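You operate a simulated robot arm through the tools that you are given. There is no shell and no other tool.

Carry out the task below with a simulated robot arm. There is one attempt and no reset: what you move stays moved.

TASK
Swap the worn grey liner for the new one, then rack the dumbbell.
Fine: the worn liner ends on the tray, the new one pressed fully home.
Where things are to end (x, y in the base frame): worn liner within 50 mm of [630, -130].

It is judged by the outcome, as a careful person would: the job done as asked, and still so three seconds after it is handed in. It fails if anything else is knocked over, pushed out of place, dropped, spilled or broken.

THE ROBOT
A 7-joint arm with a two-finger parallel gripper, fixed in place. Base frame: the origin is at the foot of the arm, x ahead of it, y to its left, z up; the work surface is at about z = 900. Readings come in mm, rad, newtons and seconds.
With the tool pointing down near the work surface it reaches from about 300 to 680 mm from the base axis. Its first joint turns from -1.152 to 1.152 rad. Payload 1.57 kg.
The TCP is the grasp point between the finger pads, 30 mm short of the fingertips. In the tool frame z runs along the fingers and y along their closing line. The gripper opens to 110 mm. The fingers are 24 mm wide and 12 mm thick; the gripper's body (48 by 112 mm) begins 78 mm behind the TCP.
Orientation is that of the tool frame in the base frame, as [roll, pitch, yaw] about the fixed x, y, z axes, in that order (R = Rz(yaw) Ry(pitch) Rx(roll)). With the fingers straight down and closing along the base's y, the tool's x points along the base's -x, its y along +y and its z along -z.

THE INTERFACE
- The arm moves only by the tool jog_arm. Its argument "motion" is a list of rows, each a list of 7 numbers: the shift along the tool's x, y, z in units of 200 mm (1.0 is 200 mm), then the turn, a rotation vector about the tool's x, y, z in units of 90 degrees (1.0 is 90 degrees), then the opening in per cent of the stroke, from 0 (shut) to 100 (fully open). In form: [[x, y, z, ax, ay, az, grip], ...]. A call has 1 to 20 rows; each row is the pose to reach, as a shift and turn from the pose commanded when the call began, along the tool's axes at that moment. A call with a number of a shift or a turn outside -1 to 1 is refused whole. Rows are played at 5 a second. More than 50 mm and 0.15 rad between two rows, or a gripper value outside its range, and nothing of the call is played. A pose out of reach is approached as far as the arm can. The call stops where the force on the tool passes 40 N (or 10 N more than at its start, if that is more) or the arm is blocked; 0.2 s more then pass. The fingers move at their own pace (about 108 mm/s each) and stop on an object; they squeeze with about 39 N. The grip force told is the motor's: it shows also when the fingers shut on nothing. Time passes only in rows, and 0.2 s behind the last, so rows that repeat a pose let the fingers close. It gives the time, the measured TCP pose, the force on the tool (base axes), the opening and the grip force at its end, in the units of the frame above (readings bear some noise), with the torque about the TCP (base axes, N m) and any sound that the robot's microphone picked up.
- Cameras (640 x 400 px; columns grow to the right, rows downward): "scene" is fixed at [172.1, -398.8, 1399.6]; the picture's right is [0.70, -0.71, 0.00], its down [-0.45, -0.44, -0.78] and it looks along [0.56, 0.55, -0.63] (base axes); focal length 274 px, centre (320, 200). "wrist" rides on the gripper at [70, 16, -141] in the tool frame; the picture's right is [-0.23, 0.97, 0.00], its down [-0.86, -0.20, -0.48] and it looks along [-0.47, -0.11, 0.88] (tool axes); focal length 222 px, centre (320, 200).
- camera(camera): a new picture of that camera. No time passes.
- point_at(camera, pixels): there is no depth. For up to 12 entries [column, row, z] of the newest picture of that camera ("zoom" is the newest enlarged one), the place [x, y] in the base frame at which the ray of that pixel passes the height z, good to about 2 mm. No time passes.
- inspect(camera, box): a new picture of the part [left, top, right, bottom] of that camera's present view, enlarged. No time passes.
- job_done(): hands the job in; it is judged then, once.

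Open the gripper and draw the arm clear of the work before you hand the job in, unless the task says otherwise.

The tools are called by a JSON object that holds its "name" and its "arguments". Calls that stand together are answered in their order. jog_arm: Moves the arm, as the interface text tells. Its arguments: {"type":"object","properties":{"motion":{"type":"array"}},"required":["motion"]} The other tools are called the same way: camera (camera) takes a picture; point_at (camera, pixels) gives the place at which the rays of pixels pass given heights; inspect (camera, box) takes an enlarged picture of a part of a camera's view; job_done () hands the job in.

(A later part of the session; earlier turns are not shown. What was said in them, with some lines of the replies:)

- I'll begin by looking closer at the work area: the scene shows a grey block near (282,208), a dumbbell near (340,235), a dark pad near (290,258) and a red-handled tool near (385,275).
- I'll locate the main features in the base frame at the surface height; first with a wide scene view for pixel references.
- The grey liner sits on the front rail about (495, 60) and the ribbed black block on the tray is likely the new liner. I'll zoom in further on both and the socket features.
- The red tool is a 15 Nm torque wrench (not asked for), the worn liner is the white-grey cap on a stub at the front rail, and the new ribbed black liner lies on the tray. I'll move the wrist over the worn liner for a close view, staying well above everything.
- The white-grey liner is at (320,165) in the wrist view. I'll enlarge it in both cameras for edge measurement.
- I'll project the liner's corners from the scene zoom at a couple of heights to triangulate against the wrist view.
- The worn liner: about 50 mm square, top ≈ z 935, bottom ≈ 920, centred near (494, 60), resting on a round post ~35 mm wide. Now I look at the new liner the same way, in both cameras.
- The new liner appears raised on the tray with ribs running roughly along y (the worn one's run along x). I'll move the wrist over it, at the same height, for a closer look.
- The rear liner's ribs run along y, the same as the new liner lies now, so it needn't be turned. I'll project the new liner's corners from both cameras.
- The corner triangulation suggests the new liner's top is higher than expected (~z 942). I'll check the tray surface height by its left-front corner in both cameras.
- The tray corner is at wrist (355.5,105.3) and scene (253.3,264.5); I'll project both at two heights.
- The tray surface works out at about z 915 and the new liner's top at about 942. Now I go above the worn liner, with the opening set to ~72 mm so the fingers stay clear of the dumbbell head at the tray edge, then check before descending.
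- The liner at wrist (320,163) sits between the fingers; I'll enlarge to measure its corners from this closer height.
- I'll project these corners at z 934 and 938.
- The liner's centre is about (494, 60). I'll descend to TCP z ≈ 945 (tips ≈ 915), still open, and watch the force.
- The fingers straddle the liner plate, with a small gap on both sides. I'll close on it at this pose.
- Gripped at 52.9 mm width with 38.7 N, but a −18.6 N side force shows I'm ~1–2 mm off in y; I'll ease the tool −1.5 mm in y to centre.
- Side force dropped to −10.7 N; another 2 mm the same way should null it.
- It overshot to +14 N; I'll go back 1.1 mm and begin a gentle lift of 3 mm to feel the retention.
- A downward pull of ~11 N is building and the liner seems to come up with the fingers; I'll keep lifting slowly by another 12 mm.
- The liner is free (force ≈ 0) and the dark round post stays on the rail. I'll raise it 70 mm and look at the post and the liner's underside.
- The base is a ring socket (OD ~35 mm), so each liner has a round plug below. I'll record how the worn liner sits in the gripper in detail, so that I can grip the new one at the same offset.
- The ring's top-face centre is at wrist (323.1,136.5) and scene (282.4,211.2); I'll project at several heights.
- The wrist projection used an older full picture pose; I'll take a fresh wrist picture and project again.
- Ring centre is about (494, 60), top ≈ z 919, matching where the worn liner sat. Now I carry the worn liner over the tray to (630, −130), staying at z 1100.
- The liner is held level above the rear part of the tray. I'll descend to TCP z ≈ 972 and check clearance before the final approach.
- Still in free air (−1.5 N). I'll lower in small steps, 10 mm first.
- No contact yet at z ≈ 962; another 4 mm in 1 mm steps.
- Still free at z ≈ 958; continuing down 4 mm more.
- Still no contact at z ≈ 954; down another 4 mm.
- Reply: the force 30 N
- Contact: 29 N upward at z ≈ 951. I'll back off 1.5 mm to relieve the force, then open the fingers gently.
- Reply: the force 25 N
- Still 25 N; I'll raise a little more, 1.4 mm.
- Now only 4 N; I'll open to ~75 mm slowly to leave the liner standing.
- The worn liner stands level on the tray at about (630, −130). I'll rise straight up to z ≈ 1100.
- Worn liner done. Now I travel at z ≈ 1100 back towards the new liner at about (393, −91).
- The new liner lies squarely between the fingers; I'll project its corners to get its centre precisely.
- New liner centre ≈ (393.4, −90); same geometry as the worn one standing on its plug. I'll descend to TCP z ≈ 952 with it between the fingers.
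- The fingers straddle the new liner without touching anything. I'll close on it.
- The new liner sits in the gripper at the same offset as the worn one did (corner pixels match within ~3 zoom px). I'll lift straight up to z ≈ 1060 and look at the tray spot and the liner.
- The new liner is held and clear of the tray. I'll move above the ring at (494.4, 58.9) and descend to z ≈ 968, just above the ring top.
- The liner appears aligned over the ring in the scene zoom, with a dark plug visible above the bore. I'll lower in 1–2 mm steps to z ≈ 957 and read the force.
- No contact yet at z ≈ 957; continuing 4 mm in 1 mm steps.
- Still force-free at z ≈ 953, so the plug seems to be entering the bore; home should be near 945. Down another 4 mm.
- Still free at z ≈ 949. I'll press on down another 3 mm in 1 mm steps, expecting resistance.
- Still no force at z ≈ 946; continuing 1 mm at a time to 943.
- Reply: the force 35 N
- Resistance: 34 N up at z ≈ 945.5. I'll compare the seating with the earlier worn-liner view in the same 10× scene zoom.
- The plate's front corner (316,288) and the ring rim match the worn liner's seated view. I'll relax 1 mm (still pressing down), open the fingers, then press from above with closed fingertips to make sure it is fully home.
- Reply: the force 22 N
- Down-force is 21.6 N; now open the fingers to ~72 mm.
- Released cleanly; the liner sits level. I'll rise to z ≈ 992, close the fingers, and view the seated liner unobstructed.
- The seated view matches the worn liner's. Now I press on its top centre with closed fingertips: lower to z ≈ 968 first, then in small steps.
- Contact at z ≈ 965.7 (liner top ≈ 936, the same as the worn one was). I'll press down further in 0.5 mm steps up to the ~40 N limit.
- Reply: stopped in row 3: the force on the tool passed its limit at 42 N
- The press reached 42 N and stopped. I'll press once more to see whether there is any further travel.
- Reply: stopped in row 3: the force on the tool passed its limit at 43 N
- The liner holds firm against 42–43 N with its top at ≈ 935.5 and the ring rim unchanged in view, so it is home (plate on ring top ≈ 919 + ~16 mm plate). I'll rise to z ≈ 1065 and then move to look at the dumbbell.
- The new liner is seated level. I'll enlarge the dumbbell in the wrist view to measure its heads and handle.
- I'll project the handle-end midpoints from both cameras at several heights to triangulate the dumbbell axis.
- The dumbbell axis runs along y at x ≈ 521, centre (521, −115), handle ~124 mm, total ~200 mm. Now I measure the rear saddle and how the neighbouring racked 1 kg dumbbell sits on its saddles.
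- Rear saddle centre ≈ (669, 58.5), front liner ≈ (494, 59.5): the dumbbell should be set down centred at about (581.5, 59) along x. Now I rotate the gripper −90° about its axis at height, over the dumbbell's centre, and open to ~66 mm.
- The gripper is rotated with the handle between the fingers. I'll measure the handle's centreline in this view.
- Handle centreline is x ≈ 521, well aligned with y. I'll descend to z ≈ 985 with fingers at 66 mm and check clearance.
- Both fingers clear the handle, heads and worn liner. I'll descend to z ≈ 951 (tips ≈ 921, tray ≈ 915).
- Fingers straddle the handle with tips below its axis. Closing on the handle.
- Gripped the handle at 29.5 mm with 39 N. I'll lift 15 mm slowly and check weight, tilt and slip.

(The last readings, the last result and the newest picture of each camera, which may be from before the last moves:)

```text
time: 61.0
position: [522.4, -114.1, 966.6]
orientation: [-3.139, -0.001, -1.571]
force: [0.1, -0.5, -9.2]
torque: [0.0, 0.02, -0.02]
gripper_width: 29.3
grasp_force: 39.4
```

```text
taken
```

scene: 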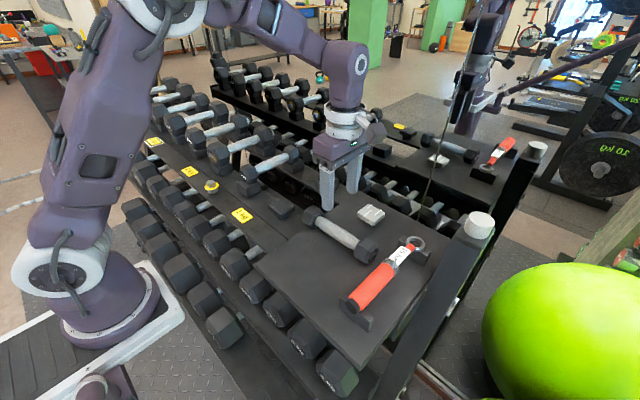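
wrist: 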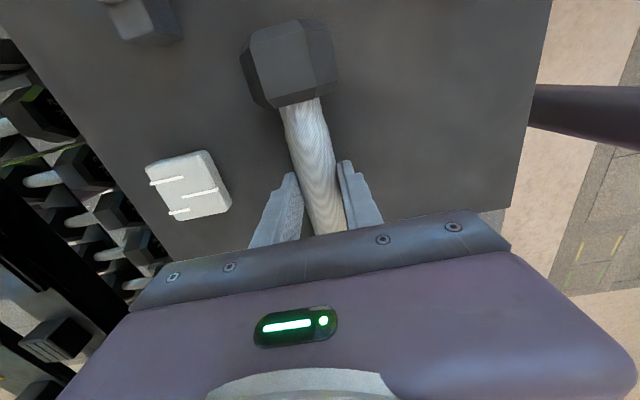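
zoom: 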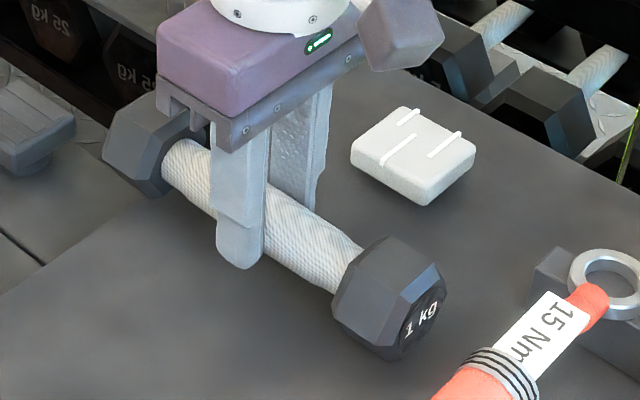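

Held level: −9.2 N weight, near-zero torque, so the grip is at the centre of mass. I'll raise it to z ≈ 1080.

{"name": "jog_arm", "arguments": {"motion": [[0, 0, -0.04, 0, 0, 0, 5], [0, 0, -0.1, 0, 0, 0, 5], [0, 0, -0.18, 0, 0, 0, 5], [0, 0, -0.26, 0, 0, 0, 5], [0, 0, -0.34, 0, 0, 0, 5], [0, 0, -0.42, 0, 0, 0, 5], [0, 0, -0.5, 0, 0, 0, 5], [0, 0, -0.55, 0, 0, 0, 5], [0, 0, -0.57, 0, 0, 0, 5]]}}

{"name": "jog_arm", "arguments": {"motion": [[0, 0, 0, 0, 0, 0.04, 5], [0, 0, 0, 0, 0, 0.1, 5], [0, 0, 0, 0, 0, 0.17, 5], [0, 0, 0, 0, 0, 0.24, 5], [0, 0, 0, 0, 0, 0.31, 5], [0, 0, 0, 0, 0, 0.38, 5], [0, 0, 0, 0, 0, 0.45, 5], [0, 0, 0, 0, 0, 0.52, 5], [0, 0, 0, 0, 0, 0.59, 5], [0, 0, 0, 0, 0, 0.66, 5], [0, 0, 0, 0, 0, 0.73, 5], [0, 0, 0, 0, 0, 0.8, 5], [0, 0, 0, 0, 0, 0.87, 5], [0, 0, 0, 0, 0, 0.93, 5], [0, 0, 0, 0, 0, 0.98, 5], [0, 0, 0, 0, 0, 1.0, 5], [0, 0, 0, 0, 0, 1.0, 5]]}}

{"name": "camera", "arguments": {"camera": "wrist"}}

{"name": "camera", "arguments": {"camera": "scene"}}

```text
time: 63.0
position: [522.5, -115.1, 1080.9]
orientation: [-3.141, 0.001, -1.57]
force: [-0.4, -0.6, -9.3]
torque: [-0.03, 0.02, -0.03]
gripper_width: 29.3
grasp_force: 38.9
```

```text
time: 66.5
position: [522.3, -114.9, 1078.9]
orientation: [-3.142, 0.003, -3.14]
force: [0.8, -0.3, -10.0]
torque: [0.0, 0.02, 0.01]
gripper_width: 29.6
grasp_force: 38.7
```

```text
taken
```

wrist: 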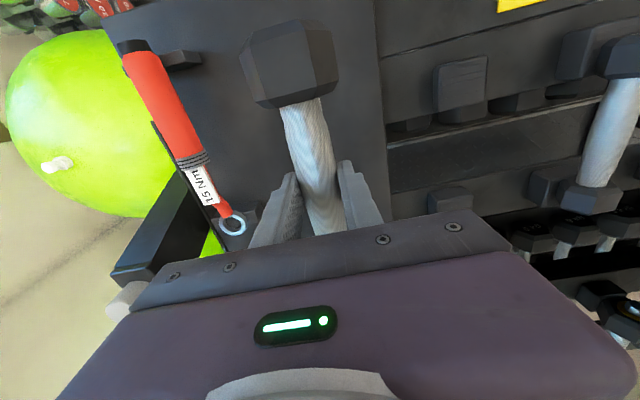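

```text
taken
```

scene: 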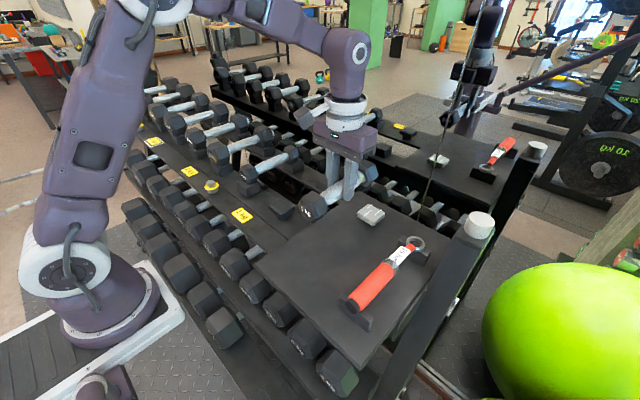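

The dumbbell now points along x, level, with 10 N load. I'll carry it at z ≈ 1080 to above the slot at (581.5, 59).

{"name": "jog_arm", "arguments": {"motion": [[-0.01, 0.03, 0, 0, 0, 0, 5], [-0.04, 0.1, 0, 0, 0, 0, 5], [-0.08, 0.22, 0, 0, 0, 0, 5], [-0.12, 0.35, 0, 0, 0, 0, 5], [-0.17, 0.48, 0, 0, 0, 0, 5], [-0.21, 0.61, 0, 0, 0, 0, 5], [-0.25, 0.73, 0, 0, 0, 0, 5], [-0.28, 0.81, 0, 0, 0, 0, 5], [-0.293, 0.856, 0, 0, 0, 0, 5], [-0.2985, 0.871, 0, 0, 0, 0, 5], [-0.2985, 0.871, 0, 0, 0, 0, 5]]}}

{"name": "camera", "arguments": {"camera": "wrist"}}

{"name": "camera", "arguments": {"camera": "scene"}}

{"name": "inspect", "arguments": {"camera": "scene", "box": [240, 120, 360, 230]}}

```text
time: 69.0
position: [581.8, 58.7, 1080.7]
orientation: [-3.14, 0.0, -3.141]
force: [0.1, 0.1, -9.8]
torque: [0.02, 0.04, -0.03]
gripper_width: 29.3
grasp_force: 39.1
```

```text
taken
```

wrist: 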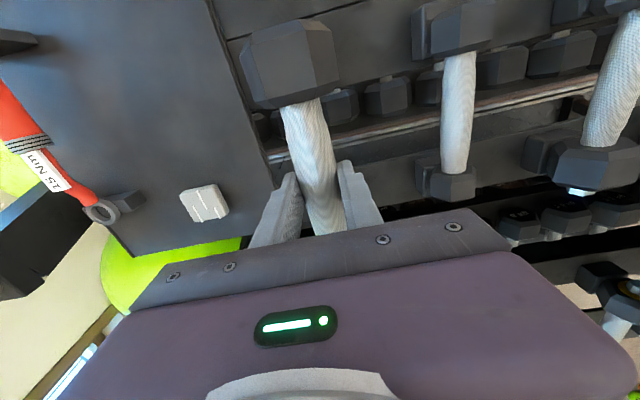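

```text
taken
```

scene: 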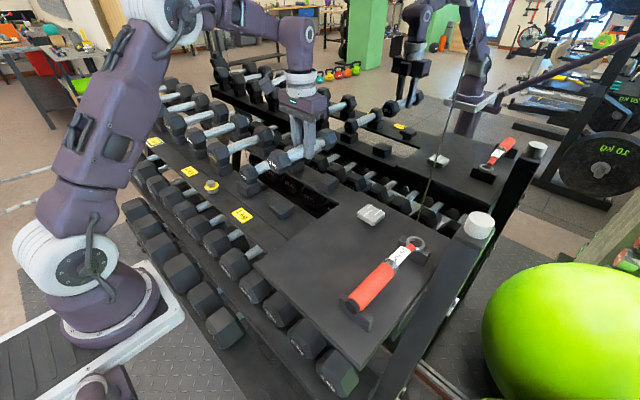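

```text
3.64 times, centred on (300, 175) of scene
```

zoom: 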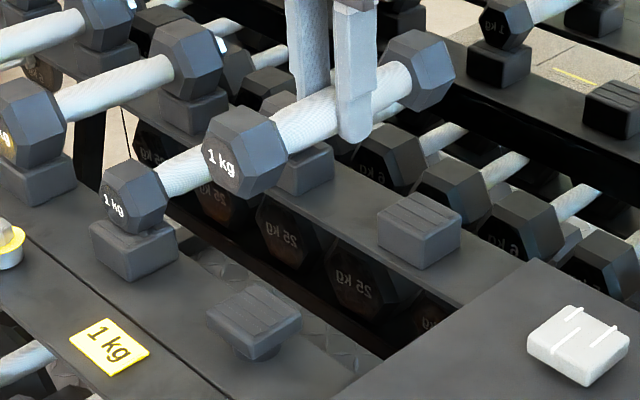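

The dumbbell is aligned over the slot with both ends over the front liner and rear saddle. I'll descend to z ≈ 985, about 12 mm above contact, and check.

{"name": "jog_arm", "arguments": {"motion": [[0, 0, 0.05, 0, 0, 0, 5], [0, 0, 0.12, 0, 0, 0, 5], [0, 0, 0.2, 0, 0, 0, 5], [0, 0, 0.28, 0, 0, 0, 5], [0, 0, 0.35, 0, 0, 0, 5], [0, 0, 0.41, 0, 0, 0, 5], [0, 0, 0.45, 0, 0, 0, 5], [0, 0, 0.475, 0, 0, 0, 5], [0, 0, 0.475, 0, 0, 0, 5]]}}

{"name": "camera", "arguments": {"camera": "wrist"}}

{"name": "inspect", "arguments": {"camera": "scene", "box": [240, 130, 360, 230]}}

```text
time: 71.0
position: [581.8, 57.9, 984.6]
orientation: [3.141, 0.003, -3.139]
force: [0.2, 0.9, -10.3]
torque: [0.0, -0.01, 0.04]
gripper_width: 29.5
grasp_force: 38.6
```

```text
taken
```

wrist: 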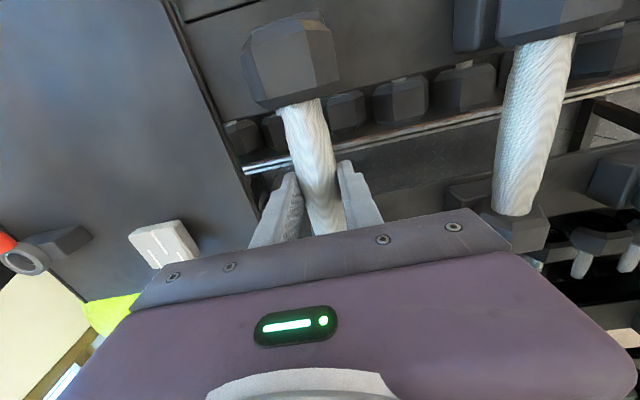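

```text
4.00 times, centred on (300, 180) of scene
```

zoom: 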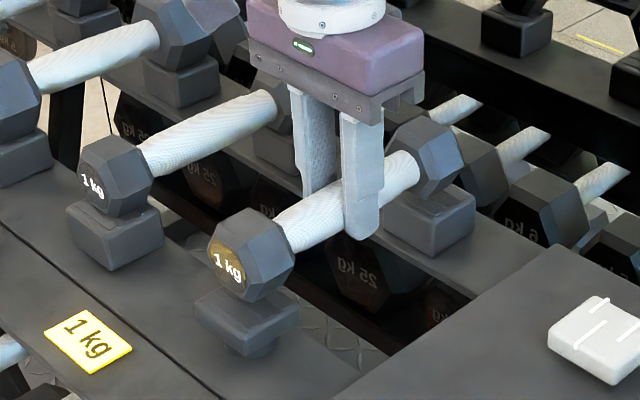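

Heads are right above both saddles, matching the neighbour's arrangement. Lowering 8 mm in small steps.

{"name": "jog_arm", "arguments": {"motion": [[0, 0, 0.01, 0, 0, 0, 5], [0, 0, 0.02, 0, 0, 0, 5], [0, 0, 0.03, 0, 0, 0, 5], [0, 0, 0.04, 0, 0, 0, 5], [0, 0, 0.04, 0, 0, 0, 5]]}}

```text
time: 72.2
position: [581.6, 60.1, 976.2]
orientation: [3.141, 0.0, -3.14]
force: [0.0, -0.7, -10.6]
torque: [-0.01, 0.01, 0.01]
gripper_width: 29.5
grasp_force: 38.9
```

Still hanging free (−10.6 N). Another 3 mm in 0.6 mm steps.

{"name": "jog_arm", "arguments": {"motion": [[0, 0, 0.003, 0, 0, 0, 5], [0, 0, 0.006, 0, 0, 0, 5], [0, 0, 0.009, 0, 0, 0, 5], [0, 0, 0.012, 0, 0, 0, 5], [0, 0, 0.015, 0, 0, 0, 5]]}}

```text
time: 73.3
position: [582.4, 59.1, 975.0]
orientation: [3.141, 0.003, -3.139]
force: [1.6, 1.1, 6.0]
torque: [-0.02, 1.18, -0.08]
gripper_width: 29.5
grasp_force: 39.1
```

First contact: torque +1.18 Nm about y shows the front head is touching the new liner first. I'll look closely at both ends.

{"name": "inspect", "arguments": {"camera": "scene", "box": [280, 180, 320, 225]}}

{"name": "inspect", "arguments": {"camera": "scene", "box": [325, 145, 365, 195]}}

```text
8.89 times, centred on (300, 202) of scene
```

zoom: 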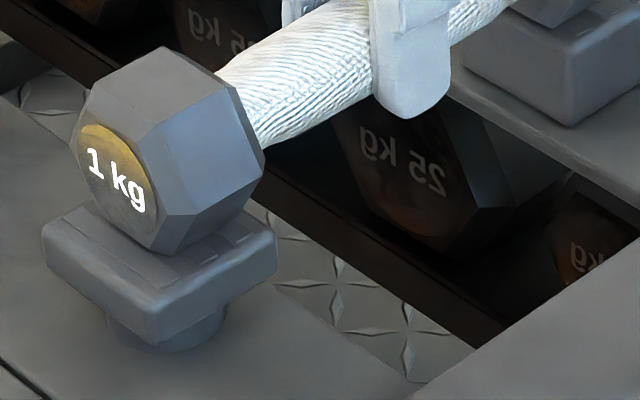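

```text
8.00 times, centred on (345, 170) of scene
```

zoom: 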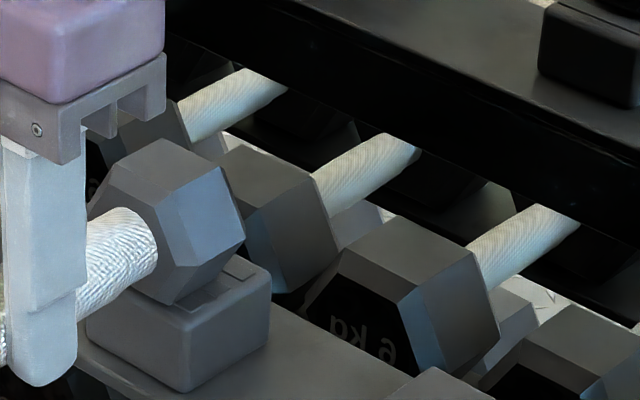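

The front head rests on the liner and the rear is within about a millimetre. I'll lower 1.2 mm more, gently, to bring the rear down.

{"name": "jog_arm", "arguments": {"motion": [[0, 0, 0.002, 0, 0, 0, 5], [0, 0, 0.004, 0, 0, 0, 5], [0, 0, 0.006, 0, 0, 0, 5], [0, 0, 0.006, 0, 0, 0, 5]]}}

```text
time: 74.3
position: [581.3, 58.6, 975.1]
orientation: [3.141, 0.003, -3.14]
force: [-11.0, 1.3, 24.3]
torque: [0.02, 0.26, -0.06]
gripper_width: 29.7
grasp_force: 39.0
```

Both ends now bear (torque fell to 0.26 Nm, net +24 N). I'll ease up 1 mm and then open the fingers slowly to ~62 mm.

{"name": "jog_arm", "arguments": {"motion": [[0, 0, -0.003, 0, 0, 0, 5], [0, 0, -0.006, 0, 0, 0, 5], [0, 0, -0.006, 0, 0, 0, 5]]}}

```text
time: 75.2
position: [581.4, 59.7, 973.6]
orientation: [3.139, 0.002, 3.141]
force: [-9.1, -1.4, 12.7]
torque: [-0.02, -0.4, -0.02]
gripper_width: 29.5
grasp_force: 38.7
```

Net +12.7 N remains; a further 0.6 mm up, then open.

{"name": "jog_arm", "arguments": {"motion": [[0, 0, -0.003, 0, 0, 0, 5], [0, 0, -0.003, 0, 0, 0, 5], [0, 0, -0.003, 0, 0, 0, 30], [0, 0, -0.003, 0, 0, 0, 38], [0, 0, -0.003, 0, 0, 0, 46], [0, 0, -0.003, 0, 0, 0, 54], [0, 0, -0.003, 0, 0, 0, 56], [0, 0, -0.003, 0, 0, 0, 56]]}}

{"name": "camera", "arguments": {"camera": "wrist"}}

{"name": "inspect", "arguments": {"camera": "scene", "box": [240, 130, 360, 230]}}

```text
time: 77.0
position: [582.0, 59.0, 974.8]
orientation: [3.141, 0.002, -3.139]
force: [-0.8, -0.2, -0.1]
torque: [-0.02, -0.02, -0.04]
gripper_width: 61.6
grasp_force: 0.0
```

```text
taken
```

wrist: 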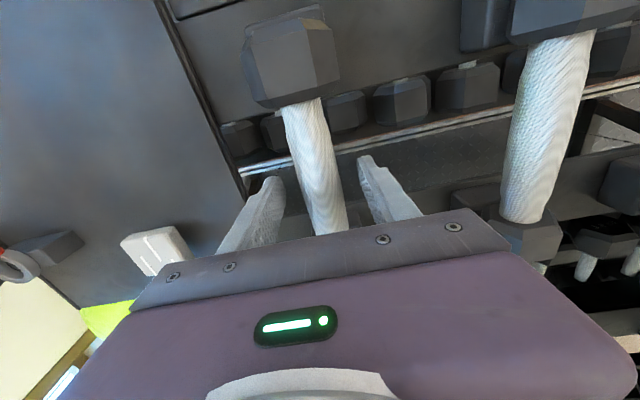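

```text
4.00 times, centred on (300, 180) of scene
```

zoom: 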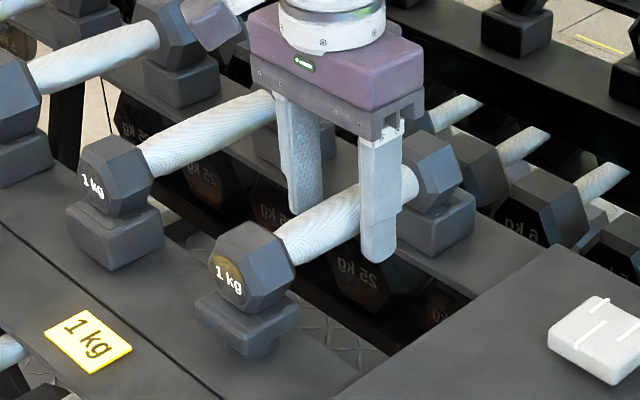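

The dumbbell rests on both saddles with fingers clear on each side. I'll rise straight up to z ≈ 1110.

{"name": "jog_arm", "arguments": {"motion": [[0, 0, -0.03, 0, 0, 0, 56], [0, 0, -0.08, 0, 0, 0, 56], [0, 0, -0.16, 0, 0, 0, 56], [0, 0, -0.26, 0, 0, 0, 56], [0, 0, -0.36, 0, 0, 0, 56], [0, 0, -0.46, 0, 0, 0, 56], [0, 0, -0.56, 0, 0, 0, 56], [0, 0, -0.64, 0, 0, 0, 56], [0, 0, -0.68, 0, 0, 0, 56]]}}

{"name": "camera", "arguments": {"camera": "wrist"}}

{"name": "inspect", "arguments": {"camera": "scene", "box": [240, 130, 360, 230]}}

{"name": "inspect", "arguments": {"camera": "scene", "box": [280, 180, 320, 225]}}

```text
time: 79.0
position: [581.4, 59.1, 1110.2]
orientation: [3.141, 0.002, 3.141]
force: [0.6, 0.4, 1.0]
torque: [0.0, 0.0, -0.03]
gripper_width: 61.6
grasp_force: 0.1
```

```text
taken
```

wrist: 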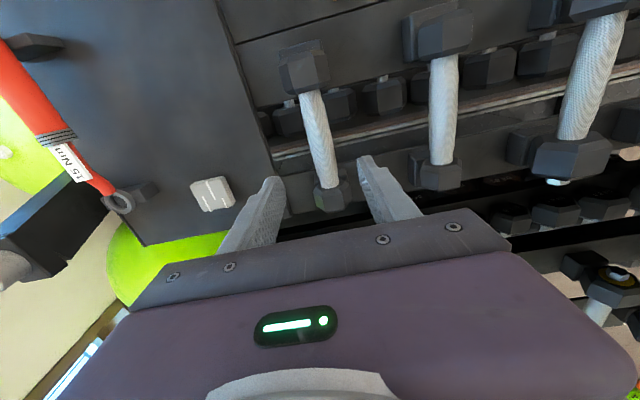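

```text
4.00 times, centred on (300, 180) of scene
```

zoom: 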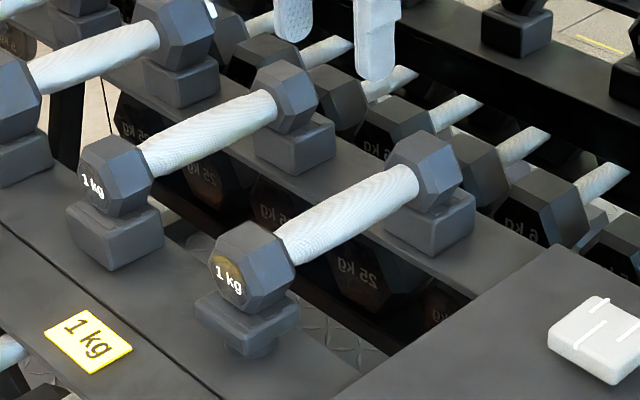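

```text
8.89 times, centred on (300, 202) of scene
```

zoom: 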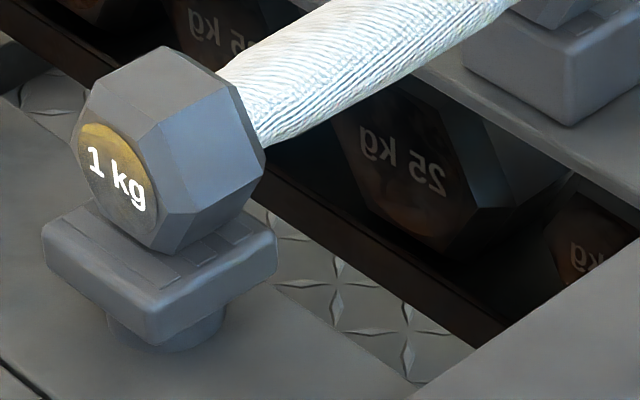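

The dumbbell is racked like its neighbours on the new liner and rear saddle. I'll draw the arm up and back to near its starting pose, opening fully.

{"name": "jog_arm", "arguments": {"motion": [[0, 0, -0.1, 0, 0, 0, 60], [0, 0, -0.25, 0, 0, 0, 70], [0.1, 0, -0.4, 0, 0, 0, 80], [0.22, 0, -0.5, 0, 0, 0, 90], [0.34, -0.05, -0.55, 0, 0, 0, 100], [0.46, -0.15, -0.57, 0, 0, 0, 100], [0.58, -0.27, -0.57, 0, 0, 0, 100], [0.68, -0.4, -0.57, 0, 0, 0, 100], [0.72, -0.5, -0.57, 0, 0, 0, 100], [0.72, -0.58, -0.57, 0, 0, 0, 100], [0.72, -0.58, -0.57, 0, 0, 0, 100]]}}

{"name": "camera", "arguments": {"camera": "scene"}}

{"name": "camera", "arguments": {"camera": "wrist"}}

{"name": "inspect", "arguments": {"camera": "scene", "box": [240, 150, 440, 330]}}

```text
time: 81.3
position: [437.5, -57.6, 1223.7]
orientation: [-3.141, 0.002, -3.14]
force: [-0.8, 0.0, -1.0]
torque: [-0.02, -0.02, 0.0]
gripper_width: 109.8
grasp_force: 0.1
```

```text
taken
```

scene: 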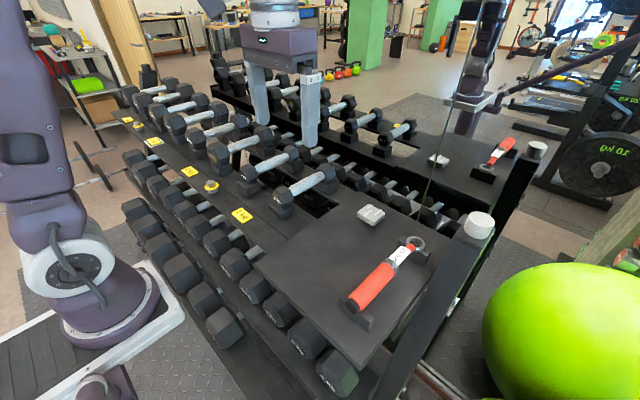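

```text
taken
```

wrist: 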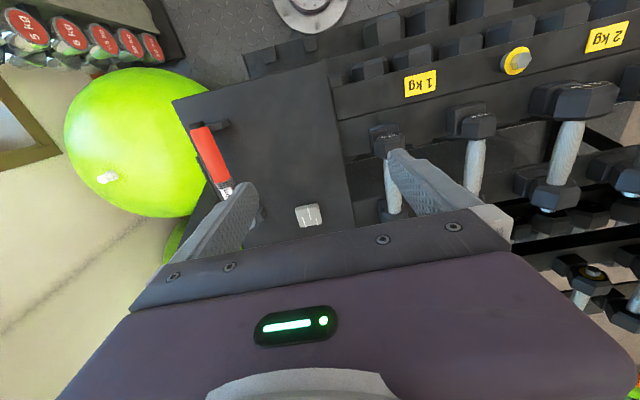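

```text
2.22 times, centred on (340, 240) of scene
```

zoom: 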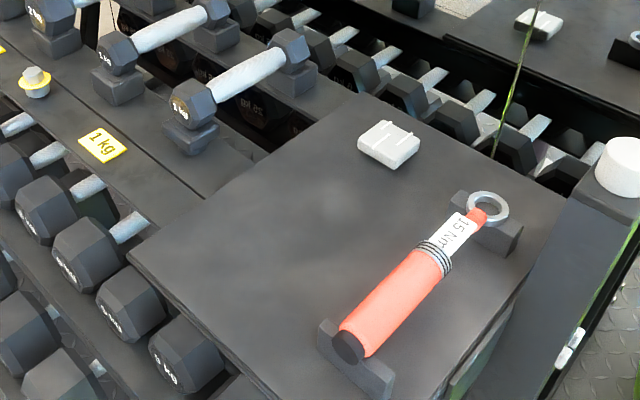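

Everything else is in place. A last check of the worn liner's position, at scene (371,213) and wrist (308,215), z ≈ 943.

{"name": "point_at", "arguments": {"camera": "scene", "pixels": [[371, 213, 943]]}}

{"name": "point_at", "arguments": {"camera": "wrist", "pixels": [[308, 215, 943]]}}

```text
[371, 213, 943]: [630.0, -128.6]
```

```text
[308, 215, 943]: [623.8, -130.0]
```

The worn liner stands on the tray at about (630, −129). The new liner is seated, the dumbbell is racked, and the arm is clear with the gripper open, so I hand the job in.

{"name": "job_done", "arguments": {}}

```text
The job is handed in.
```

The liner swap is done, the dumbbell is racked, and the job is handed in.

- **Worn liner:** it stands upright on the tray at about (630, -129), within 2 mm of the target by the scene camera and 6 mm by the wrist camera.
- **New liner:** it is pressed into the ring socket on the front rail. I pushed on its top twice with closed fingertips, and each push stopped at 42–43 N. The liner did not visibly move either time. Its top is at about z = 935.5, the same height the worn one had. The cameras can only resolve this to about 1 mm.
- **Dumbbell:** the 1 kg dumbbell rests on the new liner and the rear saddle, in line with its neighbours and with its "1 kg" label facing front.

In the last pictures, nothing else has moved or fallen, and the torque wrench is untouched. The arm is back near its starting pose, clear of the work, with the gripper open.
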